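You operate a simulated robot arm through the tools that you are given. There is no shell and no other tool. Be economical: measure what you need, move in short steps, check, and stop when the job is done.

Carry out the task below with a simulated robot arm. There is one attempt and no reset: what you move stays moved.

TASK
Test the orange key cap on the force stand and sort it.
Fine: steel good dish if it matches the force card, else orange waste dish; arm up, stand off again.

Only the result counts: the job must be done as asked and must still hold three seconds after the hand-in. Knocking over, shifting, dropping, spilling or breaking anything else fails it. Lids that push on must go on centred and level and be pressed home; caps that screw on are set level and turned clockwise until they are tight.

THE ROBOT
A 7-joint arm with a two-finger parallel gripper, fixed in place. Base frame: the origin is at the foot of the arm, x ahead of it, y to its left, z up; the work surface is at about z = 860. Readings come in mm, degrees, newtons and seconds.
With the tool pointing down near the work surface it reaches from about 220 to 740 mm from the base axis. Its first joint turns from -166.0 to 166.0 degrees. Payload 1.57 kg.
The tool frame sits at the grasp point between the pads (the TCP): z along the fingers, y along the line on which they close. The tips reach 30 mm beyond it. The gripper opens to 110 mm. The fingers are 24 mm wide and 12 mm thick; the gripper's body (48 by 112 mm) begins 78 mm behind the TCP.
Orientation is that of the tool frame in the base frame, as a unit quaternion [x, y, z, w]. With the fingers straight down and closing along the base's y, the tool's x points along the base's -x, its y along +y and its z along -z.

THE INTERFACE
- The arm moves only by the tool nudge_tool. Its argument "moves" is a list of rows, each a list of 2 entries, a list of its own where there are three numbers: the shift along the tool's x, y, z in mm, then the turn, a rotation vector about the tool's x, y, z in degrees. In form: [[[x, y, z], [wx, wy, wz]], ...]. A call has 1 to 12 rows; each row is the pose to reach, as a shift and turn from the pose commanded when the call began, along the tool's axes at that moment. "claw" is the finger opening in mm, from 0 to 110, set as the call begins (left out, the last holds). Rows are played at 5 a second. More than 50 mm and 8.6 degrees between two rows, or a gripper value outside its range, and nothing of the call is played. Where a pose cannot be reached the arm comes as near as it can. A force on the tool above 60 N (or 10 N above the force at the start of the call, whichever is more), or a blocked arm, ends the call early, and 0.2 s more pass. The fingers move at their own pace (about 45 mm/s each) and stop on an object; they squeeze with about 32 N. The grip force told is the motor's: it shows also when the fingers shut on nothing. Time passes only in rows, and 0.2 s behind the last, so rows that repeat a pose let the fingers close. It gives the time, the measured TCP pose, the force on the tool (base axes), the opening and the grip force at its end, in the units of the frame above (readings bear some noise), with the torque about the TCP (base axes, N m) and any sound that the robot's microphone picked up.
- Cameras (640 x 400 px; columns grow to the right, rows downward): "scene" is fixed at [400.5, 498.1, 1420.7]; the picture's right is [-1.00, 0.09, 0.00], its down [0.03, 0.34, -0.94] and it looks along [-0.08, -0.94, -0.34] (base axes); focal length 349 px, centre (320, 200). "wrist" rides on the gripper at [70, 16, -141] in the tool frame; the picture's right is [-0.23, 0.97, 0.00], its down [-0.86, -0.20, -0.48] and it looks along [-0.47, -0.11, 0.88] (tool axes); focal length 222 px, centre (320, 200). There is no depth. A picture from a camera that has moved, and an enlarged one, comes with that camera's place and axes in the base frame and with its lens.
- camera(camera): a new picture of that camera. The clock stands still meanwhile.
- raise_lower(by): slides the trunk up (or, below 0, down) by that many mm; the arm rides with it, the base frame stays. It gives what a move gives, with no picture.
- zoom(camera, box): a new picture of the part [left, top, right, bottom] of that camera's present view, enlarged. The clock stands still meanwhile.
- close_job(): hands the job in; it is judged then, once.

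Work in short steps. Places have to be worked out from the pictures, the camera data and where the tool is seen: move nearer, look again, correct. Check each grasp and each placing, and mend what went wrong. You have 120 turns and 68 pictures in all, those below and enlarged ones among them. Open the gripper and draw the arm clear of the work before you hand the job in, unless the task says otherwise; then end with one line.

The tools are called after ">>>" as name(argument=value, ...) on one line, values as JSON. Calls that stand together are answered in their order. nudge_tool: Moves the arm, as the interface text tells. Its arguments: {"type":"object","properties":{"moves":{"type":"array","items":{"type":"array"}},"claw":{"type":"number"}},"required":["moves"]} The other tools are called the same way: raise_lower (by) slides the trunk up or down; camera (camera) takes a picture; zoom (camera, box) takes an enlarged picture of a part of a camera's view; close_job () hands the job in.

At the start:

```text
time_s: 0.0
ee_pos: [195.8, -440.0, 1307.0]
orientation: [0.0, 1.0, 0.0, 0.0]
ft_force: [0.6, -0.2, -0.4]
ft_torque: [-0.01, 0.02, 0.0]
grip_width: 110.1
gripper_force: 0.1
trunk travel left (down, up): [-525.0, 65.0]
```

scene: 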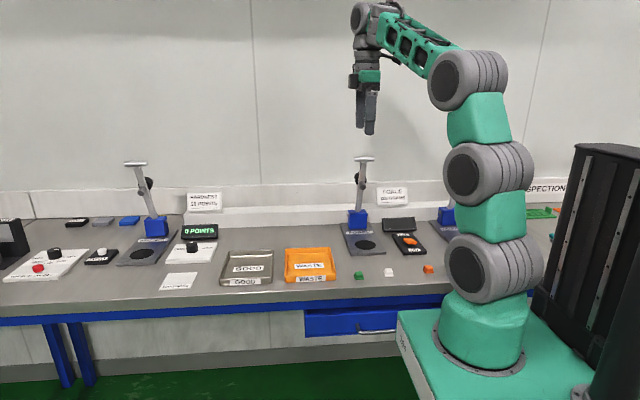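
wrist: 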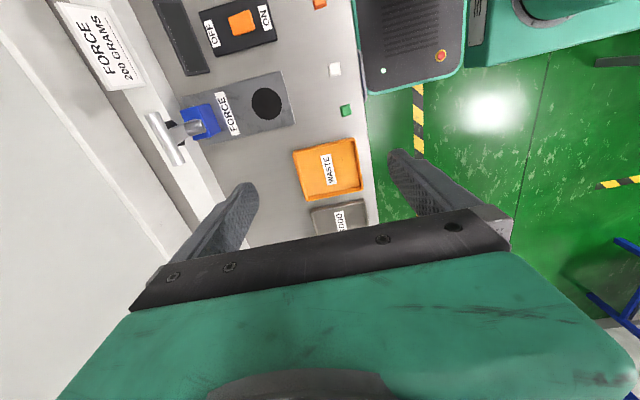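

I'll look closer at the benches and labels first.

>>> zoom(camera="scene", box=[320, 140, 480, 290])

>>> zoom(camera="scene", box=[0, 140, 340, 300])

>>> zoom(camera="wrist", box=[60, 0, 380, 230])

```text
2.67 times, centred on (400, 215) of scene
camera zoom: at [400.5, 498.1, 1420.7], right [-1.0, 0.09, 0.0], down [0.03, 0.34, -0.94], along [-0.08, -0.94, -0.34], focal length 931 px, centre (107, 160)
```

zoom: 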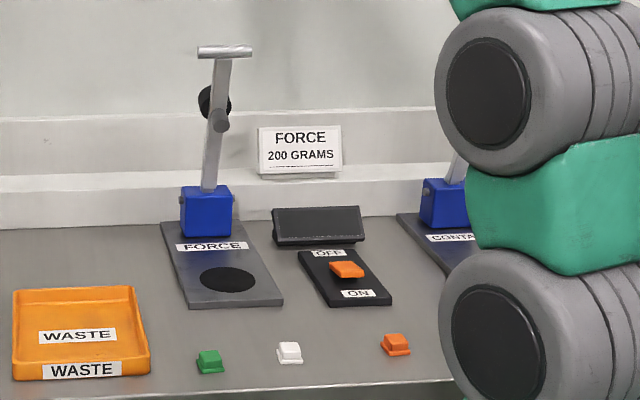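

```text
1.88 times, centred on (170, 220) of scene
camera zoom: at [400.5, 498.1, 1420.7], right [-1.0, 0.09, 0.0], down [0.03, 0.34, -0.94], along [-0.08, -0.94, -0.34], focal length 657 px, centre (602, 162)
```

zoom: 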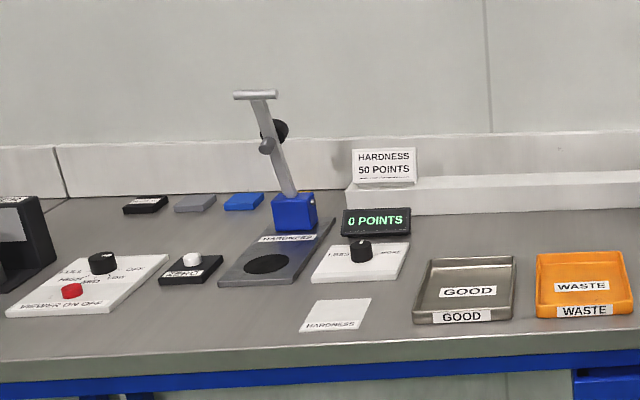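

```text
1.74 times, centred on (220, 115) of wrist
camera zoom: at [126.3, -422.9, 1447.5], right [0.23, 0.97, 0.0], down [0.86, -0.2, 0.48], along [0.47, -0.11, -0.88], focal length 386 px, centre (494, 348)
```

zoom: 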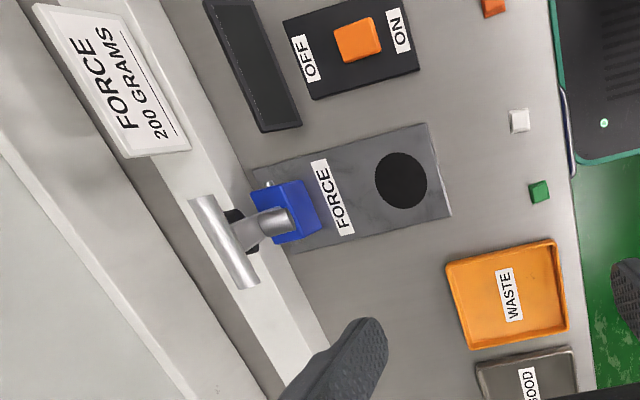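

The force card reads 200 grams, the force display is dark, and the stand's lever is up. I estimate the orange cap at (-5,-392), the anvil at (147,-560), the switch at (-6,-554), the waste dish at (345,-453) and the good dish at (544,-456). I'll turn the wrist 90° and go lower to look along -y.

>>> nudge_tool(moves=[[[12, 1, 15], [0, 0, 8.2]], [[24, 2, 30], [0, 0, 16.4]], [[36, 3, 45], [0, 0, 24.6]], [[48, 4, 60], [0, 0, 32.8]], [[60, 5, 75], [0, 0, 41]], [[72, 6, 90], [0, 0, 49.2]], [[84, 7, 105], [0, 0, 57.4]], [[96, 8, 120], [0, 0, 65.6]], [[108, 9, 135], [0, 0, 73.8]], [[118, 10, 147], [0, 0, 82]], [[126, 10, 157], [0, 0, 90]], [[126, 10, 157], [0, 0, 90]]])

>>> camera(camera="wrist")

```text
time_s: 2.6
ee_pos: [69.3, -430.6, 1148.7]
orientation: [0.707, 0.707, 0.0, 0.0]
ft_force: [0.1, 0.1, 0.1]
ft_torque: [0.02, 0.01, -0.01]
grip_width: 109.9
gripper_force: 0.1
trunk travel left (down, up): [-525.0, 65.0]
```

```text
62 pictures are left
camera wrist: at [85.6, -359.7, 1289.8], right [0.97, -0.23, 0.0], down [-0.2, -0.85, 0.48], along [-0.11, -0.47, -0.88], focal length 222 px, centre (320, 200)
```

wrist: 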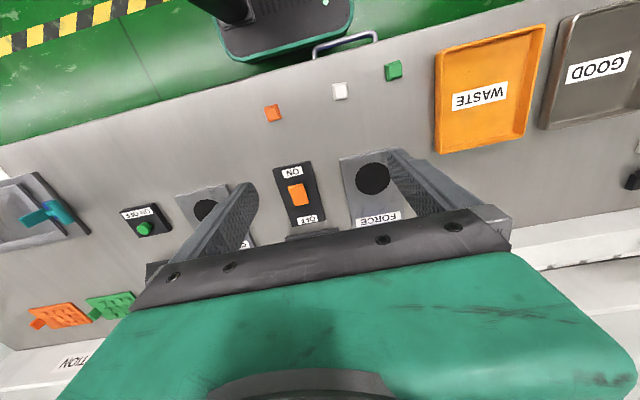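

The view is good. I'll zoom on the switch and caps.

>>> zoom(camera="wrist", box=[240, 70, 420, 240])

>>> zoom(camera="scene", box=[330, 150, 430, 215])

>>> zoom(camera="scene", box=[340, 205, 440, 280])

```text
2.35 times, centred on (330, 155) of wrist
camera zoom: at [85.6, -359.7, 1289.8], right [0.97, -0.23, 0.0], down [-0.2, -0.85, 0.48], along [-0.11, -0.47, -0.88], focal length 523 px, centre (296, 306)
```

zoom: 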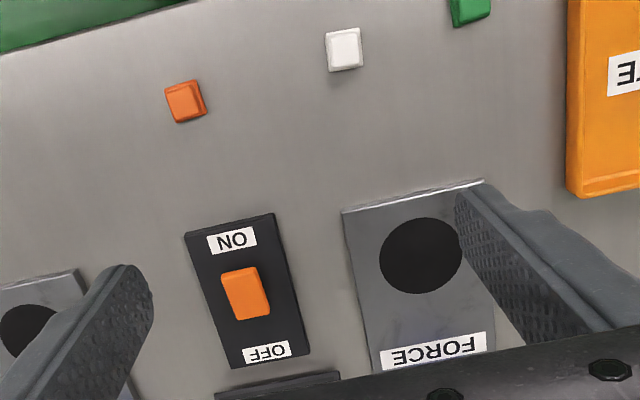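

```text
6.15 times, centred on (380, 182) of scene
camera zoom: at [400.5, 498.1, 1420.7], right [-1.0, 0.09, 0.0], down [0.03, 0.34, -0.94], along [-0.08, -0.94, -0.34], focal length 2148 px, centre (-49, 308)
```

zoom: 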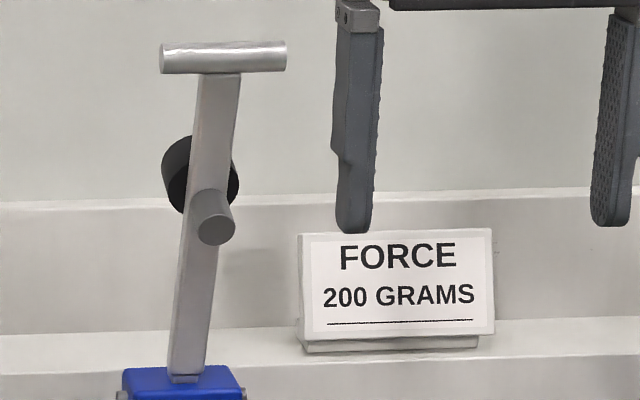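

```text
5.33 times, centred on (390, 242) of scene
camera zoom: at [400.5, 498.1, 1420.7], right [-1.0, 0.09, 0.0], down [0.03, 0.34, -0.94], along [-0.08, -0.94, -0.34], focal length 1862 px, centre (-53, -27)
```

zoom: 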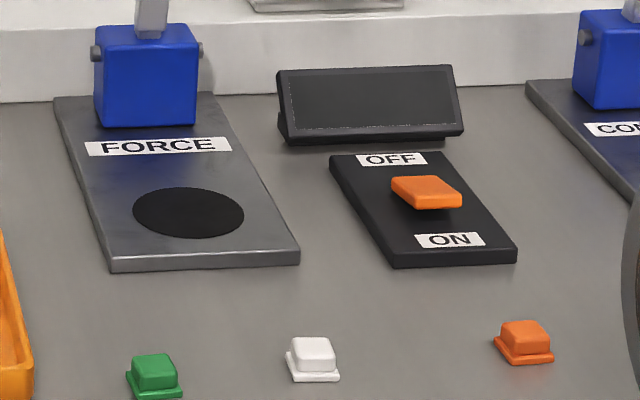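

The stand's rocker is at about (-5,-556) with its ON end (y≈-538) raised. I'll close the gripper and hover above the ON end.

>>> nudge_tool(claw=0, moves=[[[-27, -18, 20], [0, 0, 0]], [[-54, -37, 40], [0, 0, 0]], [[-81, -55, 60], [0, 0, 0]], [[-108, -74, 80], [0, 0, 0]], [[-108, -74, 115], [0, 0, 0]], [[-108, -74, 150], [0, 0, 0]], [[-108, -74, 185], [0, 0, 0]], [[-108, -74, 215], [0, 0, 0]], [[-108, -74, 215], [0, 0, 0]]])

>>> camera(camera="wrist")

>>> zoom(camera="scene", box=[340, 190, 440, 270])

```text
time_s: 4.6
ee_pos: [-2.0, -536.5, 932.7]
orientation: [0.706, 0.708, 0.0, 0.0]
ft_force: [-0.3, 0.1, 0.3]
ft_torque: [0.01, 0.0, 0.04]
grip_width: 0.1
gripper_force: 21.6
trunk travel left (down, up): [-525.0, 65.0]
```

```text
58 pictures are left
camera wrist: at [13.0, -466.7, 1075.0], right [0.97, -0.23, 0.0], down [-0.2, -0.86, 0.48], along [-0.11, -0.47, -0.88], focal length 222 px, centre (320, 200)
```

wrist: 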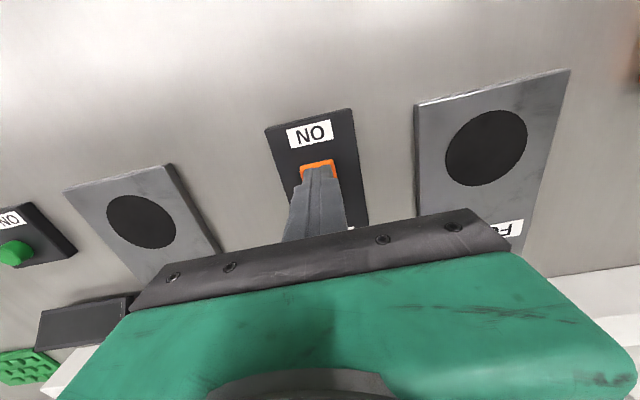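

```text
5.00 times, centred on (390, 230) of scene
camera zoom: at [400.5, 498.1, 1420.7], right [-1.0, 0.09, 0.0], down [0.03, 0.34, -0.94], along [-0.08, -0.94, -0.34], focal length 1745 px, centre (-30, 50)
```

zoom: 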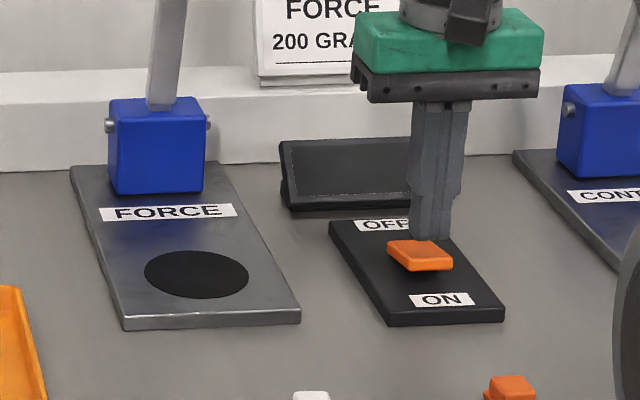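

The fingers are over the ON end. I'll shift 4 mm back and press down in small steps.

>>> nudge_tool(moves=[[[-4, -2, 6], [0, 0, 0]], [[-4, -2, 10], [0, 0, 0]], [[-4, -2, 13], [0, 0, 0]], [[-4, -2, 16], [0, 0, 0]], [[-4, -2, 18], [0, 0, 0]], [[-4, -2, 20], [0, 0, 0]], [[-4, -2, 22], [0, 0, 0]], [[-4, -2, 24], [0, 0, 0]]])

>>> zoom(camera="scene", box=[340, 190, 440, 270])

```text
time_s: 6.4
ee_pos: [-5.5, -540.6, 916.4]
orientation: [0.707, 0.708, -0.004, 0.004]
ft_force: [3.6, 16.5, 49.2]
ft_torque: [-0.05, -0.12, 0.13]
grip_width: 0.1
gripper_force: 21.2
trunk travel left (down, up): [-525.0, 65.0]
```

```text
5.00 times, centred on (390, 230) of scene
camera zoom: at [400.5, 498.1, 1420.7], right [-1.0, 0.09, 0.0], down [0.03, 0.34, -0.94], along [-0.08, -0.94, -0.34], focal length 1745 px, centre (-30, 50)
```

zoom: 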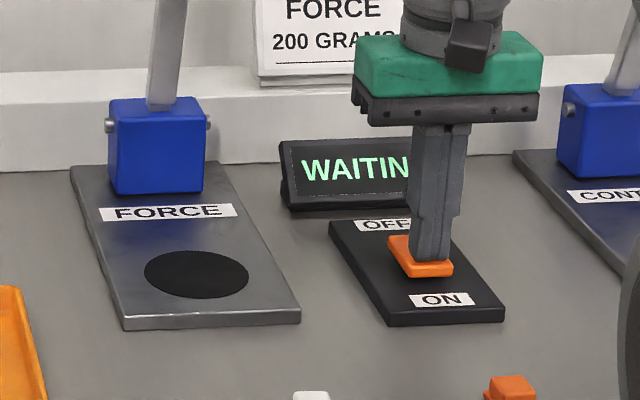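

The stand is on ("WAITING"). I'll lift off, open to 60 mm and move above the orange cap.

>>> nudge_tool(claw=60, moves=[[[0, 0, -35], [0, 0, 0]], [[0, 0, -75], [0, 0, 0]], [[40, 0, -75], [0, 0, 0]], [[80, 0, -75], [0, 0, 0]], [[120, 0, -75], [0, 0, 0]], [[149, 0, -75], [0, 0, 0]], [[149, 0, -75], [0, 0, 0]]])

>>> camera(camera="wrist")

>>> zoom(camera="scene", box=[340, 200, 460, 290])

```text
time_s: 8.0
ee_pos: [-5.3, -390.6, 986.2]
orientation: [0.706, 0.708, 0.0, 0.0]
ft_force: [-0.6, 0.1, -0.8]
ft_torque: [-0.01, 0.01, -0.03]
grip_width: 60.1
gripper_force: 0.1
trunk travel left (down, up): [-525.0, 65.0]
```

```text
55 pictures are left
camera wrist: at [10.3, -320.0, 1126.8], right [0.97, -0.23, 0.0], down [-0.2, -0.86, 0.48], along [-0.11, -0.47, -0.88], focal length 222 px, centre (320, 200)
```

wrist: 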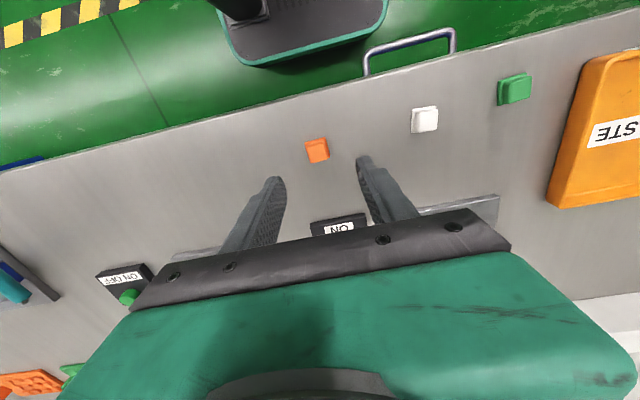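

```text
4.44 times, centred on (400, 245) of scene
camera zoom: at [400.5, 498.1, 1420.7], right [-1.0, 0.09, 0.0], down [0.03, 0.34, -0.94], along [-0.08, -0.94, -0.34], focal length 1551 px, centre (-36, 0)
```

zoom: 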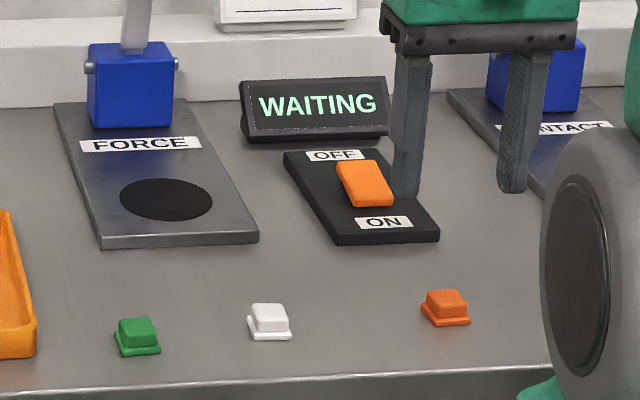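

The stand shows WAITING. I'll zoom on the cap to get a precise position.

>>> zoom(camera="wrist", box=[260, 115, 380, 190])

```text
5.33 times, centred on (320, 152) of wrist
camera zoom: at [10.3, -320.0, 1126.8], right [0.97, -0.23, 0.0], down [-0.2, -0.86, 0.48], along [-0.11, -0.47, -0.88], focal length 1185 px, centre (320, 453)
```

zoom: 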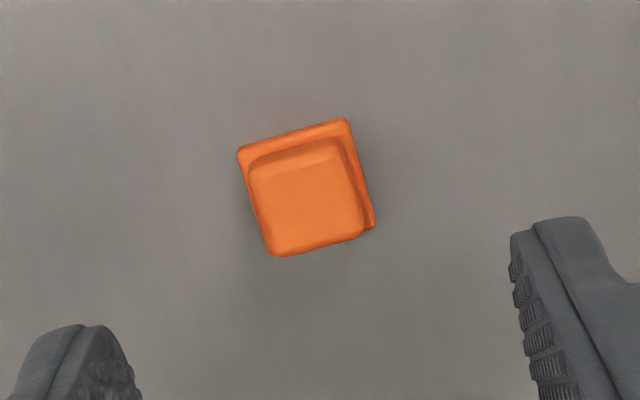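

The cap is axis-aligned, with a 25 mm flange, centred at about (-10,-394). I'll centre on it and descend so the tips are about 3 mm above the table.

>>> nudge_tool(moves=[[[-3, -5, 30], [0, 0, 0]], [[-3, -5, 60], [0, 0, 0]], [[-3, -5, 80], [0, 0, 0]], [[-3, -5, 88], [0, 0, 0]], [[-3, -5, 92], [0, 0, 0]], [[-3, -5, 92], [0, 0, 0]]])

>>> zoom(camera="wrist", box=[260, 115, 380, 190])

>>> zoom(camera="scene", box=[400, 240, 460, 290])

```text
time_s: 9.4
ee_pos: [-10.3, -396.4, 893.6]
orientation: [0.707, 0.707, 0.0, 0.0]
ft_force: [-0.1, 0.0, -0.2]
ft_torque: [0.02, -0.02, -0.01]
grip_width: 60.0
gripper_force: 0.1
trunk travel left (down, up): [-525.0, 65.0]
```

```text
5.33 times, centred on (320, 152) of wrist
camera zoom: at [4.9, -325.2, 1034.5], right [0.97, -0.23, 0.0], down [-0.2, -0.86, 0.48], along [-0.11, -0.47, -0.88], focal length 1185 px, centre (320, 453)
```

zoom: 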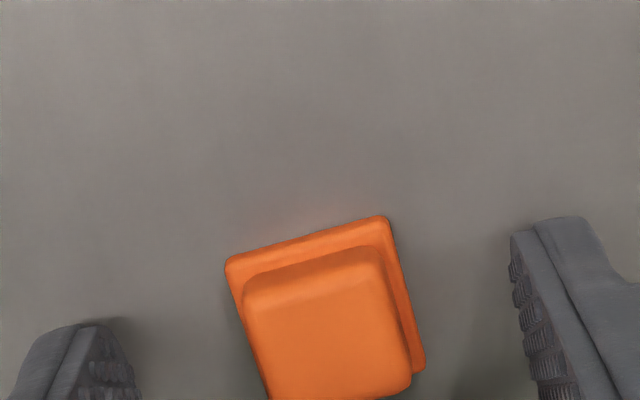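

```text
8.00 times, centred on (430, 265) of scene
camera zoom: at [400.5, 498.1, 1420.7], right [-1.0, 0.09, 0.0], down [0.03, 0.34, -0.94], along [-0.08, -0.94, -0.34], focal length 2792 px, centre (-560, -320)
```

zoom: 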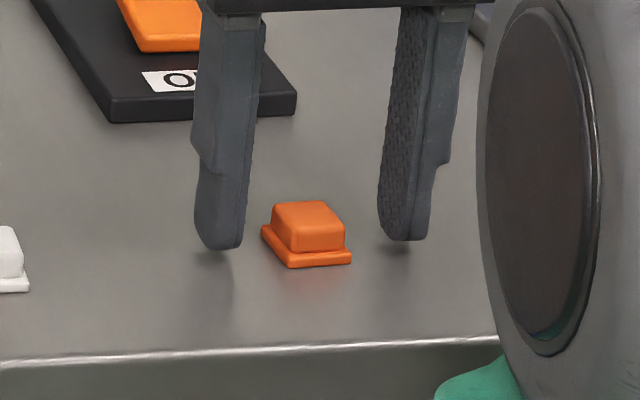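

The cap is centred at (-10,-394). I'll shift +2 in y, go 1 mm lower and close.

>>> nudge_tool(claw=0, moves=[[[2, 0, 1], [0, 0, 0]], [[2, 0, 1], [0, 0, 0]], [[2, 0, 1], [0, 0, 0]], [[2, 0, 1], [0, 0, 0]], [[2, 0, 1], [0, 0, 0]]])

>>> zoom(camera="wrist", box=[260, 115, 380, 190])

```text
time_s: 10.6
ee_pos: [-10.6, -393.9, 892.9]
orientation: [0.707, 0.707, 0.0, -0.001]
ft_force: [-0.1, -0.3, 0.3]
ft_torque: [0.01, -0.02, 0.01]
grip_width: 24.1
gripper_force: 32.0
trunk travel left (down, up): [-525.0, 65.0]
```

```text
5.33 times, centred on (320, 152) of wrist
camera zoom: at [5.1, -323.0, 1033.1], right [0.97, -0.23, 0.0], down [-0.2, -0.86, 0.48], along [-0.11, -0.47, -0.88], focal length 1185 px, centre (320, 453)
```

zoom: 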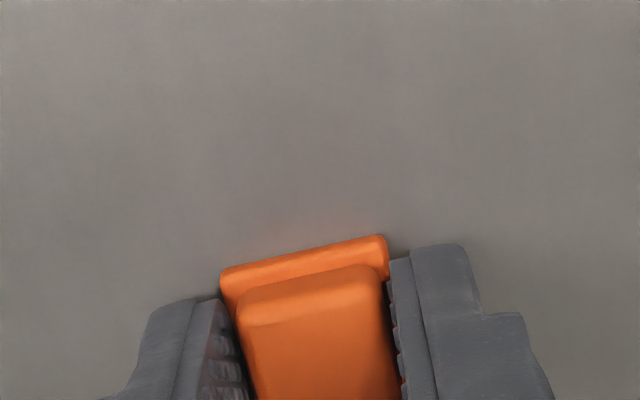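

The cap is gripped by its flange at 24 mm. I'll lift and carry it over the anvil, which I put at (149,-558).

>>> nudge_tool(moves=[[[0, 0, -40], [0, 0, 0]], [[0, 0, -80], [0, 0, 0]], [[-30, 30, -80], [0, 0, 0]], [[-60, 60, -80], [0, 0, 0]], [[-90, 90, -80], [0, 0, 0]], [[-120, 120, -80], [0, 0, 0]], [[-145, 145, -80], [0, 0, 0]], [[-163, 159, -80], [0, 0, 0]], [[-163, 159, -80], [0, 0, 0]]])

>>> camera(camera="wrist")

>>> zoom(camera="scene", box=[310, 150, 430, 270])

```text
time_s: 12.6
ee_pos: [149.4, -557.3, 973.7]
orientation: [0.707, 0.707, 0.0, 0.0]
ft_force: [-0.3, -0.9, -0.8]
ft_torque: [-0.03, -0.01, 0.04]
grip_width: 24.1
gripper_force: 31.9
trunk travel left (down, up): [-525.0, 65.0]
```

```text
49 pictures are left
camera wrist: at [165.4, -486.1, 1113.7], right [0.97, -0.23, 0.0], down [-0.2, -0.86, 0.48], along [-0.11, -0.47, -0.88], focal length 222 px, centre (320, 200)
```

wrist: 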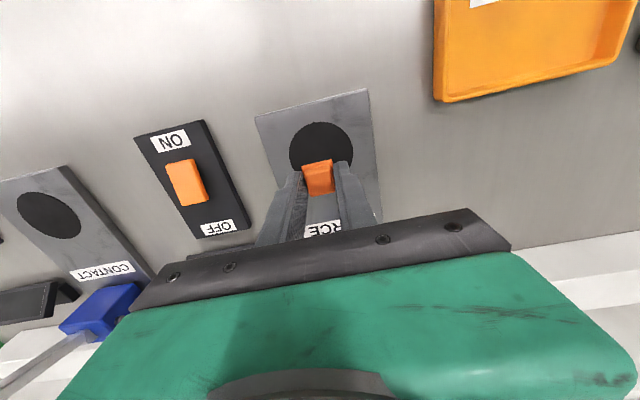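

```text
3.33 times, centred on (370, 210) of scene
camera zoom: at [400.5, 498.1, 1420.7], right [-1.0, 0.09, 0.0], down [0.03, 0.34, -0.94], along [-0.08, -0.94, -0.34], focal length 1163 px, centre (153, 167)
```

zoom: 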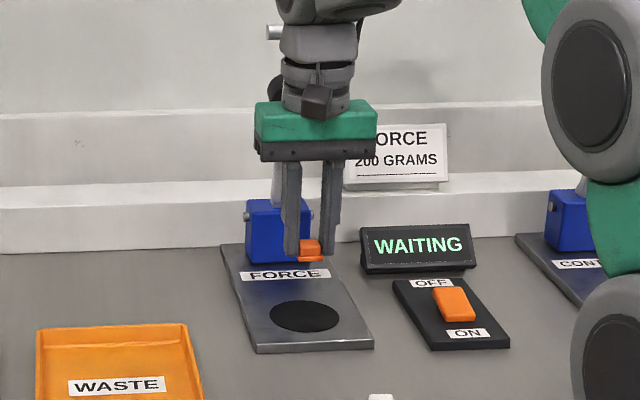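

The anvil centre looks like (149,-556), with its surface at roughly 868–871. I'll descend 64 mm, then in small steps.

>>> nudge_tool(moves=[[[1, 0, 30], [0, 0, 0]], [[1, 0, 55], [0, 0, 0]], [[1, 0, 64], [0, 0, 0]], [[1, 0, 66], [0, 0, 0]], [[1, 0, 66], [0, 0, 0]]])

>>> zoom(camera="scene", box=[345, 215, 395, 265])

>>> zoom(camera="wrist", box=[250, 75, 400, 205])

```text
time_s: 13.8
ee_pos: [149.3, -555.8, 907.9]
orientation: [0.707, 0.707, 0.0, 0.0]
ft_force: [-0.1, 0.1, 0.2]
ft_torque: [-0.01, -0.03, 0.03]
grip_width: 23.9
gripper_force: 31.5
trunk travel left (down, up): [-525.0, 65.0]
```

```text
8.00 times, centred on (370, 240) of scene
camera zoom: at [400.5, 498.1, 1420.7], right [-1.0, 0.09, 0.0], down [0.03, 0.34, -0.94], along [-0.08, -0.94, -0.34], focal length 2792 px, centre (-80, -120)
```

zoom: 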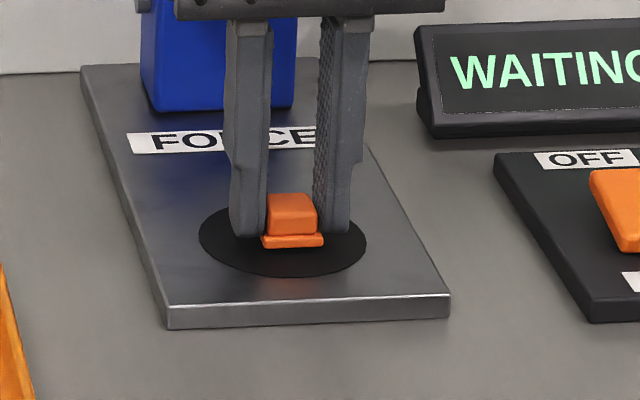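

```text
3.08 times, centred on (325, 140) of wrist
camera zoom: at [164.3, -485.8, 1048.4], right [0.97, -0.23, 0.0], down [-0.2, -0.86, 0.48], along [-0.11, -0.47, -0.88], focal length 684 px, centre (305, 385)
```

zoom: 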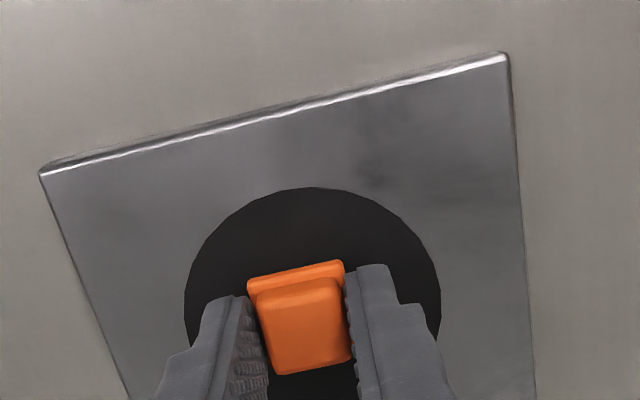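

Well centred over the anvil. I'll lower in 1 mm steps, watching the force.

>>> nudge_tool(moves=[[[0, 0, 1.5], [0, 0, 0]], [[0, 0, 3], [0, 0, 0]], [[0, 0, 4], [0, 0, 0]], [[0, 0, 4], [0, 0, 0]]])

>>> zoom(camera="scene", box=[350, 225, 390, 255])

```text
time_s: 14.8
ee_pos: [148.4, -556.8, 904.0]
orientation: [0.707, 0.707, 0.0, 0.001]
ft_force: [0.8, -1.8, 3.5]
ft_torque: [-0.06, -0.02, 0.03]
grip_width: 24.0
gripper_force: 32.2
trunk travel left (down, up): [-525.0, 65.0]
```

```text
13.33 times, centred on (370, 240) of scene
camera zoom: at [400.5, 498.1, 1420.7], right [-1.0, 0.09, 0.0], down [0.03, 0.34, -0.94], along [-0.08, -0.94, -0.34], focal length 4654 px, centre (-347, -333)
```

zoom: 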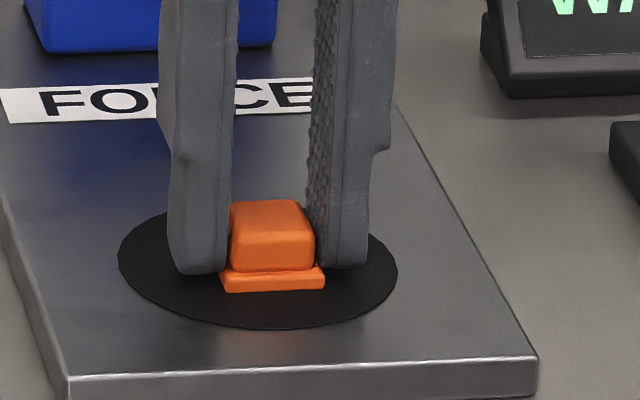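

Light contact (3.5 N), so the cap rests on the anvil. I'll release it and rise straight up.

>>> nudge_tool(claw=50, moves=[[[0, 0, 0], [0, 0, 0]], [[0, 0, 0], [0, 0, 0]], [[0, 0, 0], [0, 0, 0]], [[0, 0, -20], [0, 0, 0]], [[0, 0, -60], [0, 0, 0]], [[40, 0, -100], [0, 0, 0]], [[80, 0, -145], [0, 0, 0]], [[110, 0, -190], [0, 0, 0]], [[110, 0, -230], [0, 0, 0]], [[110, 0, -230], [0, 0, 0]]])

>>> zoom(camera="scene", box=[310, 150, 430, 270])

>>> camera(camera="wrist")

```text
refused: row 6 steps farther than a row can; nothing moved
```

```text
3.33 times, centred on (370, 210) of scene
camera zoom: at [400.5, 498.1, 1420.7], right [-1.0, 0.09, 0.0], down [0.03, 0.34, -0.94], along [-0.08, -0.94, -0.34], focal length 1163 px, centre (153, 167)
```

zoom: 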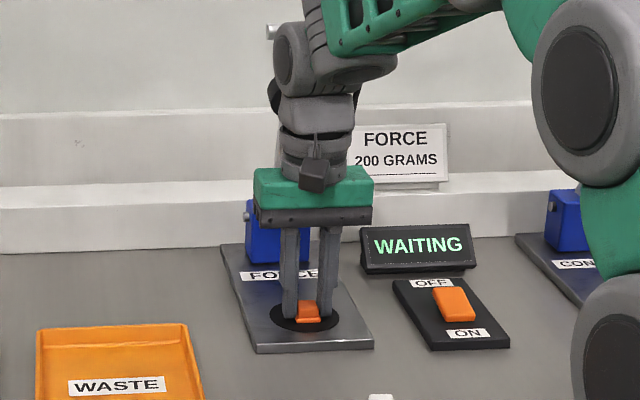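

```text
43 pictures are left
camera wrist: at [164.4, -485.7, 1044.7], right [0.97, -0.23, 0.0], down [-0.2, -0.85, 0.48], along [-0.11, -0.47, -0.88], focal length 222 px, centre (320, 200)
```

wrist: 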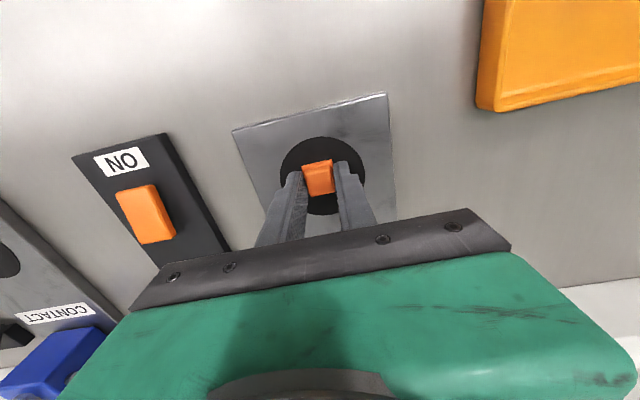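

That call was refused for too large a step, so nothing moved. I'll release and rise with smaller rows.

>>> nudge_tool(claw=50, moves=[[[0, 0, 0], [0, 0, 0]], [[0, 0, 0], [0, 0, 0]], [[0, 0, 0], [0, 0, 0]], [[0, 0, -20], [0, 0, 0]], [[0, 0, -60], [0, 0, 0]], [[25, 0, -95], [0, 0, 0]], [[50, 0, -130], [0, 0, 0]], [[75, 0, -170], [0, 0, 0]], [[95, 0, -210], [0, 0, 0]], [[95, 0, -250], [0, 0, 0]], [[95, 0, -290], [0, 0, 0]], [[95, 0, -310], [0, 0, 0]]])

>>> zoom(camera="scene", box=[310, 150, 430, 270])

```text
time_s: 17.4
ee_pos: [147.4, -460.1, 1214.0]
orientation: [0.707, 0.707, 0.0, 0.0]
ft_force: [-0.9, 0.5, 0.0]
ft_torque: [-0.04, 0.0, 0.02]
grip_width: 49.9
gripper_force: 0.0
trunk travel left (down, up): [-525.0, 65.0]
```

```text
3.33 times, centred on (370, 210) of scene
camera zoom: at [400.5, 498.1, 1420.7], right [-1.0, 0.09, 0.0], down [0.03, 0.34, -0.94], along [-0.08, -0.94, -0.34], focal length 1163 px, centre (153, 167)
```

zoom: 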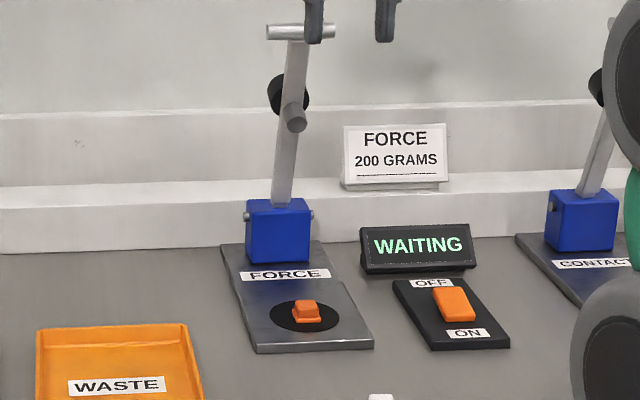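

The cap sits centred on the anvil. I'll turn the wrist back so the fingers close along y and move up near the lever handle to view it.

>>> nudge_tool(claw=60, moves=[[[-16, -5, 0], [0, 0, -8.2]], [[-32, -10, 0], [0, 0, -16.4]], [[-48, -16, 0], [0, 0, -24.6]], [[-64, -21, 0], [0, 0, -32.8]], [[-80, -26, 0], [0, 0, -41]], [[-96, -31, 0], [0, 0, -49.2]], [[-112, -36, 0], [0, 0, -57.4]], [[-128, -42, 0], [0, 0, -65.6]], [[-144, -47, 0], [0, 0, -73.8]], [[-160, -52, 0], [0, 0, -82]], [[-176, -58, 0], [0, 0, -90]], [[-176, -58, 0], [0, 0, -90]]])

>>> camera(camera="wrist")

>>> zoom(camera="scene", box=[310, 120, 430, 220])

```text
time_s: 20.0
ee_pos: [89.4, -607.9, 1196.2]
orientation: [-0.002, 1.0, 0.002, 0.0]
ft_force: [0.4, -0.8, 0.0]
ft_torque: [0.09, 0.04, -0.02]
grip_width: 60.0
gripper_force: 0.0
out of reach, approached as far as the arm can: row 9, 10, 11, 12
trunk travel left (down, up): [-525.0, 65.0]
```

```text
41 pictures are left
camera wrist: at [19.6, -592.2, 1337.4], right [0.22, 0.97, 0.0], down [0.86, -0.2, 0.48], along [0.47, -0.11, -0.88], focal length 222 px, centre (320, 200)
```

wrist: 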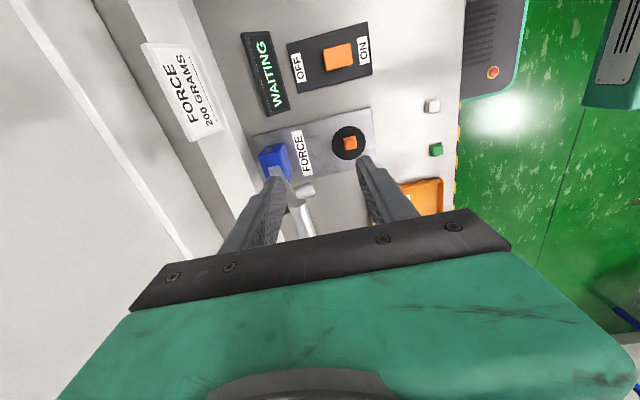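

```text
4.00 times, centred on (370, 170) of scene
camera zoom: at [400.5, 498.1, 1420.7], right [-1.0, 0.09, 0.0], down [0.03, 0.34, -0.94], along [-0.08, -0.94, -0.34], focal length 1396 px, centre (120, 320)
```

zoom: 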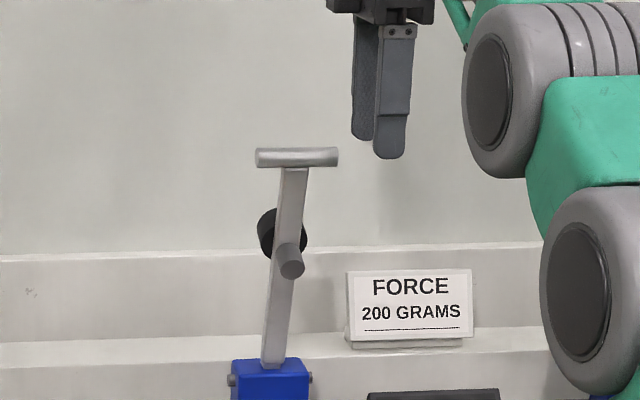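

The pose is at its reach limit here. I'll zoom to locate the bar and lever precisely.

>>> zoom(camera="wrist", box=[240, 130, 370, 240])

```text
3.64 times, centred on (305, 185) of wrist
camera zoom: at [19.6, -592.2, 1337.4], right [0.22, 0.97, 0.0], down [0.86, -0.2, 0.48], along [0.47, -0.11, -0.88], focal length 808 px, centre (374, 254)
```

zoom: 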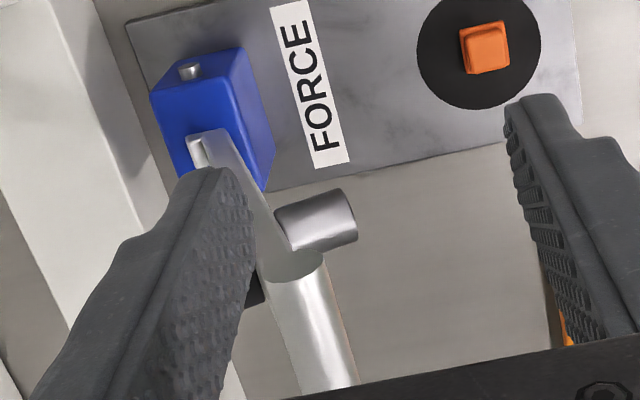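

I triangulate the handle bar at y≈-638, z≈1147 (x from about 120 to 188) and the pivot at y≈-713, z≈918, giving a radius of about 241 mm. Raising the trunk should give the reach I need here.

>>> raise_lower(by=60)

```text
time_s: 21.0
ee_pos: [89.8, -606.9, 1258.0]
orientation: [-0.001, 1.0, 0.0, 0.0]
ft_force: [0.8, 0.0, -0.1]
ft_torque: [0.03, 0.06, 0.01]
grip_width: 60.1
gripper_force: 0.0
trunk travel left (down, up): [-585.0, 5.0]
```

I'll go down 60 mm, then shift toward the bar's near half, staying above it.

>>> nudge_tool(moves=[[[0, 0, 30], [0, 0, 0]], [[0, 0, 58], [0, 0, 0]], [[-12, 0, 58], [0, 0, 0]], [[-12, 0, 58], [0, 0, 0]]])

```text
time_s: 22.0
ee_pos: [101.2, -607.8, 1199.5]
orientation: [0.0, 1.0, 0.0, 0.0]
ft_force: [0.1, -0.1, -0.5]
ft_torque: [-0.02, 0.01, 0.01]
grip_width: 60.2
gripper_force: 0.0
trunk travel left (down, up): [-585.0, 5.0]
```

Commanded and measured poses agree. Now shift to (123,-638).

>>> nudge_tool(moves=[[[-10, -12, 0], [0, 0, 0]], [[-22, -30, 0], [0, 0, 0]], [[-22, -30, 0], [0, 0, 0]]])

>>> zoom(camera="wrist", box=[230, 120, 410, 240])

>>> zoom(camera="scene", box=[325, 130, 405, 190])

```text
time_s: 22.8
ee_pos: [124.6, -634.6, 1197.9]
orientation: [0.0, 1.0, 0.0, 0.001]
ft_force: [-0.9, 0.4, -0.2]
ft_torque: [0.01, 0.01, -0.01]
grip_width: 59.8
gripper_force: 0.0
out of reach, approached as far as the arm can: row 2, 3
trunk travel left (down, up): [-585.0, 5.0]
```

```text
3.33 times, centred on (320, 180) of wrist
camera zoom: at [54.5, -616.8, 1338.1], right [0.23, 0.97, 0.0], down [0.86, -0.2, 0.48], along [0.47, -0.11, -0.88], focal length 740 px, centre (320, 267)
```

zoom: 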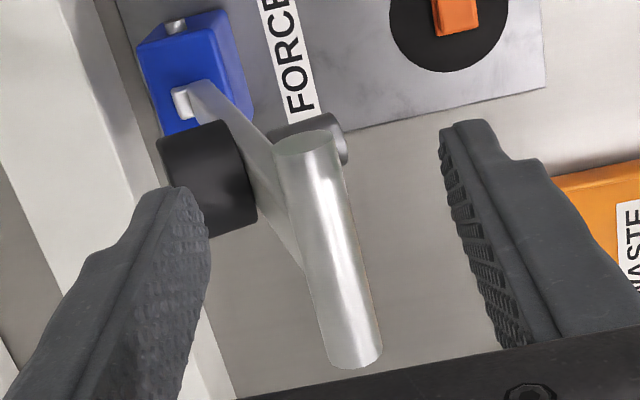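

```text
6.67 times, centred on (365, 160) of scene
camera zoom: at [400.5, 498.1, 1420.7], right [-1.0, 0.09, 0.0], down [0.03, 0.34, -0.94], along [-0.08, -0.94, -0.34], focal length 2327 px, centre (20, 467)
```

zoom: 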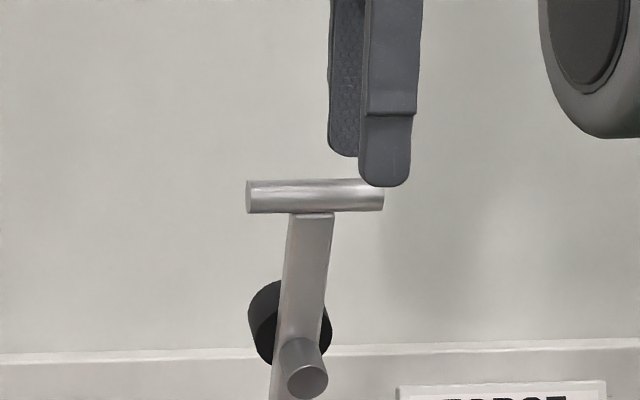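

The bar's near end is at (120.5,-636) and the lever's edge at x≈147. I'll shift 6 mm in +x and descend around the bar.

>>> nudge_tool(moves=[[[-6, 2, 15], [0, 0, 0]], [[-6, 2, 35], [0, 0, 0]], [[-6, 2, 52], [0, 0, 0]], [[-6, 2, 52], [0, 0, 0]]])

>>> zoom(camera="wrist", box=[230, 120, 410, 240])

>>> zoom(camera="scene", box=[325, 130, 405, 190])

```text
time_s: 23.8
ee_pos: [130.2, -631.7, 1145.0]
orientation: [-0.002, 1.0, 0.001, 0.0]
ft_force: [0.4, 0.8, 1.1]
ft_torque: [0.01, 0.02, 0.01]
grip_width: 60.0
gripper_force: 0.0
trunk travel left (down, up): [-585.0, 5.0]
```

```text
3.33 times, centred on (320, 180) of wrist
camera zoom: at [59.7, -614.4, 1285.1], right [0.23, 0.97, 0.0], down [0.86, -0.2, 0.48], along [0.47, -0.11, -0.88], focal length 740 px, centre (320, 267)
```

zoom: 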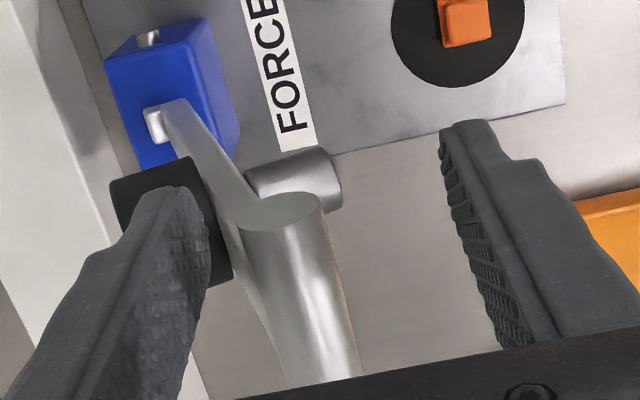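

```text
6.67 times, centred on (365, 160) of scene
camera zoom: at [400.5, 498.1, 1420.7], right [-1.0, 0.09, 0.0], down [0.03, 0.34, -0.94], along [-0.08, -0.94, -0.34], focal length 2327 px, centre (20, 467)
```

zoom: 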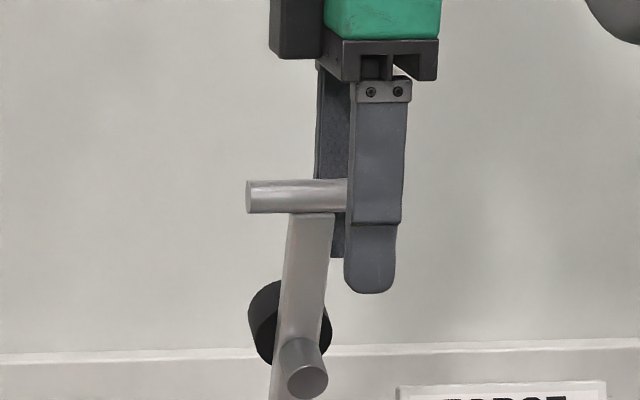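

The bar (centre y≈-637, z≈1144) sits between the fingers. I'll centre on it and close.

>>> nudge_tool(claw=0, moves=[[[0, -5, 0], [0, 0, 0]], [[0, -5, 0], [0, 0, 0]], [[0, -5, 0], [0, 0, 0]], [[0, -5, 0], [0, 0, 0]], [[0, -5, 0], [0, 0, 0]]])

```text
time_s: 25.0
ee_pos: [130.7, -637.1, 1144.7]
orientation: [0.0, 1.0, -0.001, -0.001]
ft_force: [0.0, -6.7, -1.5]
ft_torque: [-1.45, 0.09, -0.42]
grip_width: 28.4
gripper_force: 38.5
trunk travel left (down, up): [-585.0, 5.0]
```

The opening stopped at 28 mm with some torque, so I'll check before moving.

>>> zoom(camera="wrist", box=[230, 120, 410, 240])

>>> zoom(camera="scene", box=[325, 130, 405, 190])

```text
3.33 times, centred on (320, 180) of wrist
camera zoom: at [59.9, -620.0, 1285.9], right [0.23, 0.97, 0.0], down [0.85, -0.2, 0.48], along [0.47, -0.11, -0.88], focal length 740 px, centre (320, 267)
```

zoom: 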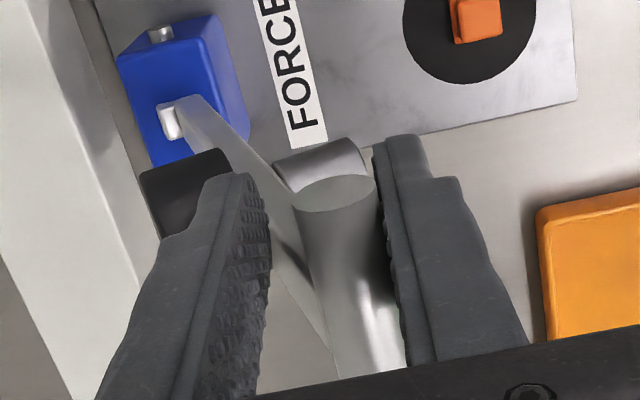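

```text
6.67 times, centred on (365, 160) of scene
camera zoom: at [400.5, 498.1, 1420.7], right [-1.0, 0.09, 0.0], down [0.03, 0.34, -0.94], along [-0.08, -0.94, -0.34], focal length 2327 px, centre (20, 467)
```

zoom: 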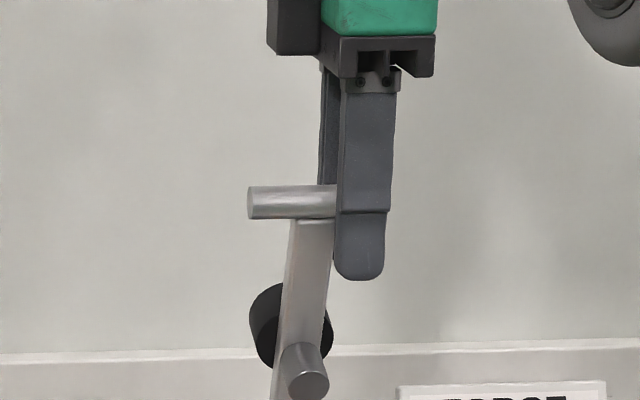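

The rear finger tip is catching the lever's edge. I'll open, shift 7 mm toward the bar's end, and close again.

>>> nudge_tool(claw=60, moves=[[[0, 0, 0], [0, 0, 0]], [[0, 0, 0], [0, 0, 0]], [[3, 0, 0], [0, 0, 0]], [[7, 0, 0], [0, 0, 0]], [[7, 0, 0], [0, 0, 0]]])

>>> nudge_tool(claw=0, moves=[[[0, 0, 0], [0, 0, 0]], [[0, 0, 0], [0, 0, 0]], [[0, 0, 0], [0, 0, 0]], [[0, 0, 0], [0, 0, 0]], [[0, 0, 0], [0, 0, 0]]])

>>> zoom(camera="wrist", box=[230, 120, 410, 240])

```text
time_s: 26.2
ee_pos: [123.1, -635.8, 1145.9]
orientation: [0.0, 1.0, 0.0, 0.0]
ft_force: [-0.2, -0.1, -0.3]
ft_torque: [0.02, -0.02, -0.01]
grip_width: 60.1
gripper_force: 0.0
trunk travel left (down, up): [-585.0, 5.0]
```

```text
time_s: 27.4
ee_pos: [123.2, -636.5, 1146.2]
orientation: [-0.001, 1.0, -0.001, 0.0]
ft_force: [0.0, 1.9, 4.1]
ft_torque: [-0.03, -0.03, -0.03]
grip_width: 16.6
gripper_force: 31.9
trunk travel left (down, up): [-585.0, 5.0]
```

```text
3.33 times, centred on (320, 180) of wrist
camera zoom: at [52.2, -619.0, 1286.9], right [0.23, 0.97, 0.0], down [0.86, -0.2, 0.48], along [0.47, -0.11, -0.88], focal length 740 px, centre (320, 267)
```

zoom: 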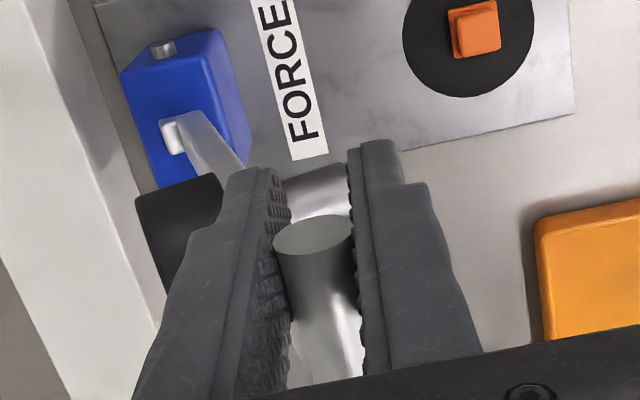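

The bar is firmly held at 16.6 mm. I'll swing it along the arc (radius about 240 mm) for the first 30° and check the forces.

>>> nudge_tool(moves=[[[0, 10.7, 3.7], [0, 0, 0]], [[0, 21.5, 8.3], [0, 0, 0]], [[0, 33, 13.8], [0, 0, 0]], [[0, 43.8, 19.8], [0, 0, 0]], [[0, 54.5, 26.4], [0, 0, 0]], [[0, 64.9, 33.4], [0, 0, 0]], [[0, 74.8, 41], [0, 0, 0]], [[0, 84.4, 49.2], [0, 0, 0]], [[0, 93.5, 58], [0, 0, 0]], [[0, 102.2, 67], [0, 0, 0]]])

>>> zoom(camera="scene", box=[300, 130, 440, 270])

```text
time_s: 29.6
ee_pos: [123.1, -532.8, 1079.0]
orientation: [0.0, 1.0, 0.0, 0.0]
ft_force: [-1.0, -0.4, 0.1]
ft_torque: [-0.2, 0.08, -0.05]
grip_width: 16.7
gripper_force: 32.0
trunk travel left (down, up): [-585.0, 5.0]
```

```text
2.86 times, centred on (370, 200) of scene
camera zoom: at [400.5, 498.1, 1420.7], right [-1.0, 0.09, 0.0], down [0.03, 0.34, -0.94], along [-0.08, -0.94, -0.34], focal length 997 px, centre (177, 200)
```

zoom: 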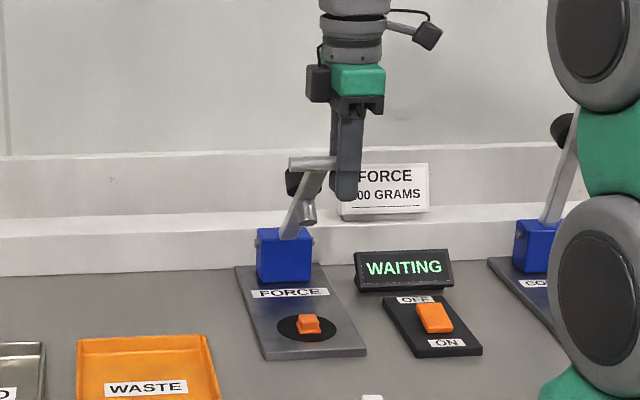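

Forces are near zero, so the arc is right. I'll continue down to about 10° above horizontal.

>>> nudge_tool(moves=[[[0, 10.8, 12.8], [0, 0, 0]], [[0, 20.6, 26.4], [0, 0, 0]], [[0, 29.5, 40.6], [0, 0, 0]], [[0, 37.4, 55.4], [0, 0, 0]], [[0, 44.2, 70.7], [0, 0, 0]], [[0, 49.9, 86.4], [0, 0, 0]], [[0, 52.3, 94.5], [0, 0, 0]], [[0, 54.5, 102.5], [0, 0, 0]], [[0, 56.4, 110.7], [0, 0, 0]], [[0, 58, 118.9], [0, 0, 0]]])

>>> zoom(camera="scene", box=[320, 180, 420, 270])

```text
time_s: 31.8
ee_pos: [123.2, -472.2, 961.4]
orientation: [-0.001, 1.0, 0.002, 0.0]
ft_force: [0.2, 12.9, 2.2]
ft_torque: [-0.21, -0.14, 0.01]
grip_width: 16.5
gripper_force: 32.2
trunk travel left (down, up): [-585.0, 5.0]
```

```text
4.44 times, centred on (370, 225) of scene
camera zoom: at [400.5, 498.1, 1420.7], right [-1.0, 0.09, 0.0], down [0.03, 0.34, -0.94], along [-0.08, -0.94, -0.34], focal length 1551 px, centre (98, 89)
```

zoom: 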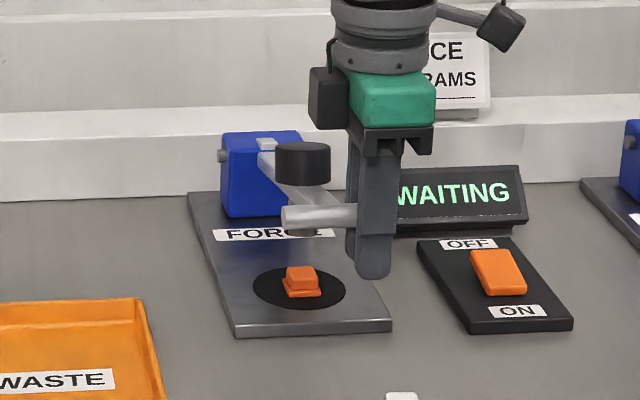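

A 13 N y-force shows the true arc lies about 4–5 mm farther in +y. I'll correct for that and go down 16 mm more.

>>> nudge_tool(moves=[[[0, 4, 3], [0, 0, 0]], [[0, 5.5, 6], [0, 0, 0]], [[0, 6.3, 9], [0, 0, 0]], [[0, 6.8, 12], [0, 0, 0]], [[0, 7.3, 16], [0, 0, 0]]])

>>> zoom(camera="scene", box=[320, 190, 420, 270])

```text
time_s: 33.0
ee_pos: [122.7, -470.5, 943.8]
orientation: [0.0, 1.0, 0.0, 0.0]
ft_force: [0.5, -12.8, -2.1]
ft_torque: [-0.02, -0.12, -0.06]
grip_width: 16.6
gripper_force: 32.4
trunk travel left (down, up): [-585.0, 5.0]
```

```text
5.00 times, centred on (370, 230) of scene
camera zoom: at [400.5, 498.1, 1420.7], right [-1.0, 0.09, 0.0], down [0.03, 0.34, -0.94], along [-0.08, -0.94, -0.34], focal length 1745 px, centre (70, 50)
```

zoom: 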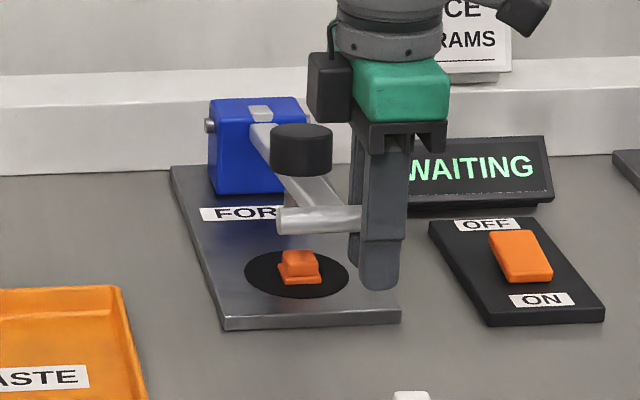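

I overshot slightly, so I'll take back 2.5 mm in y and continue down slowly.

>>> nudge_tool(moves=[[[0, -2.5, 2], [0, 0, 0]], [[0, -2.3, 4], [0, 0, 0]], [[0, -2.1, 6], [0, 0, 0]], [[0, -2, 8], [0, 0, 0]], [[0, -2, 10], [0, 0, 0]], [[0, -2, 10], [0, 0, 0]]])

>>> zoom(camera="scene", box=[320, 190, 420, 270])

```text
time_s: 34.4
ee_pos: [122.5, -468.6, 934.1]
orientation: [0.0, 1.0, 0.0, 0.0]
ft_force: [-1.2, 5.8, -1.2]
ft_torque: [-0.14, -0.01, 0.02]
grip_width: 16.9
gripper_force: 31.4
trunk travel left (down, up): [-585.0, 5.0]
```

```text
5.00 times, centred on (370, 230) of scene
camera zoom: at [400.5, 498.1, 1420.7], right [-1.0, 0.09, 0.0], down [0.03, 0.34, -0.94], along [-0.08, -0.94, -0.34], focal length 1745 px, centre (70, 50)
```

zoom: 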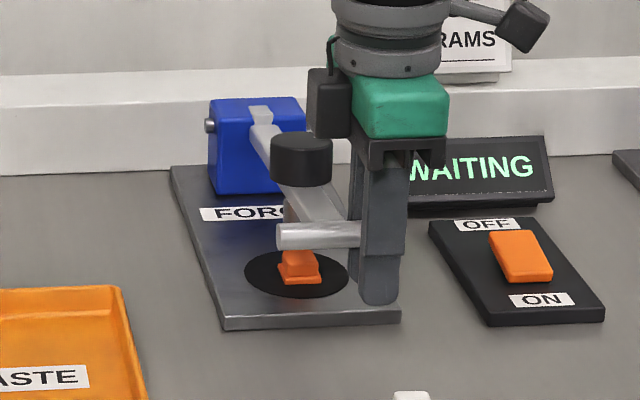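

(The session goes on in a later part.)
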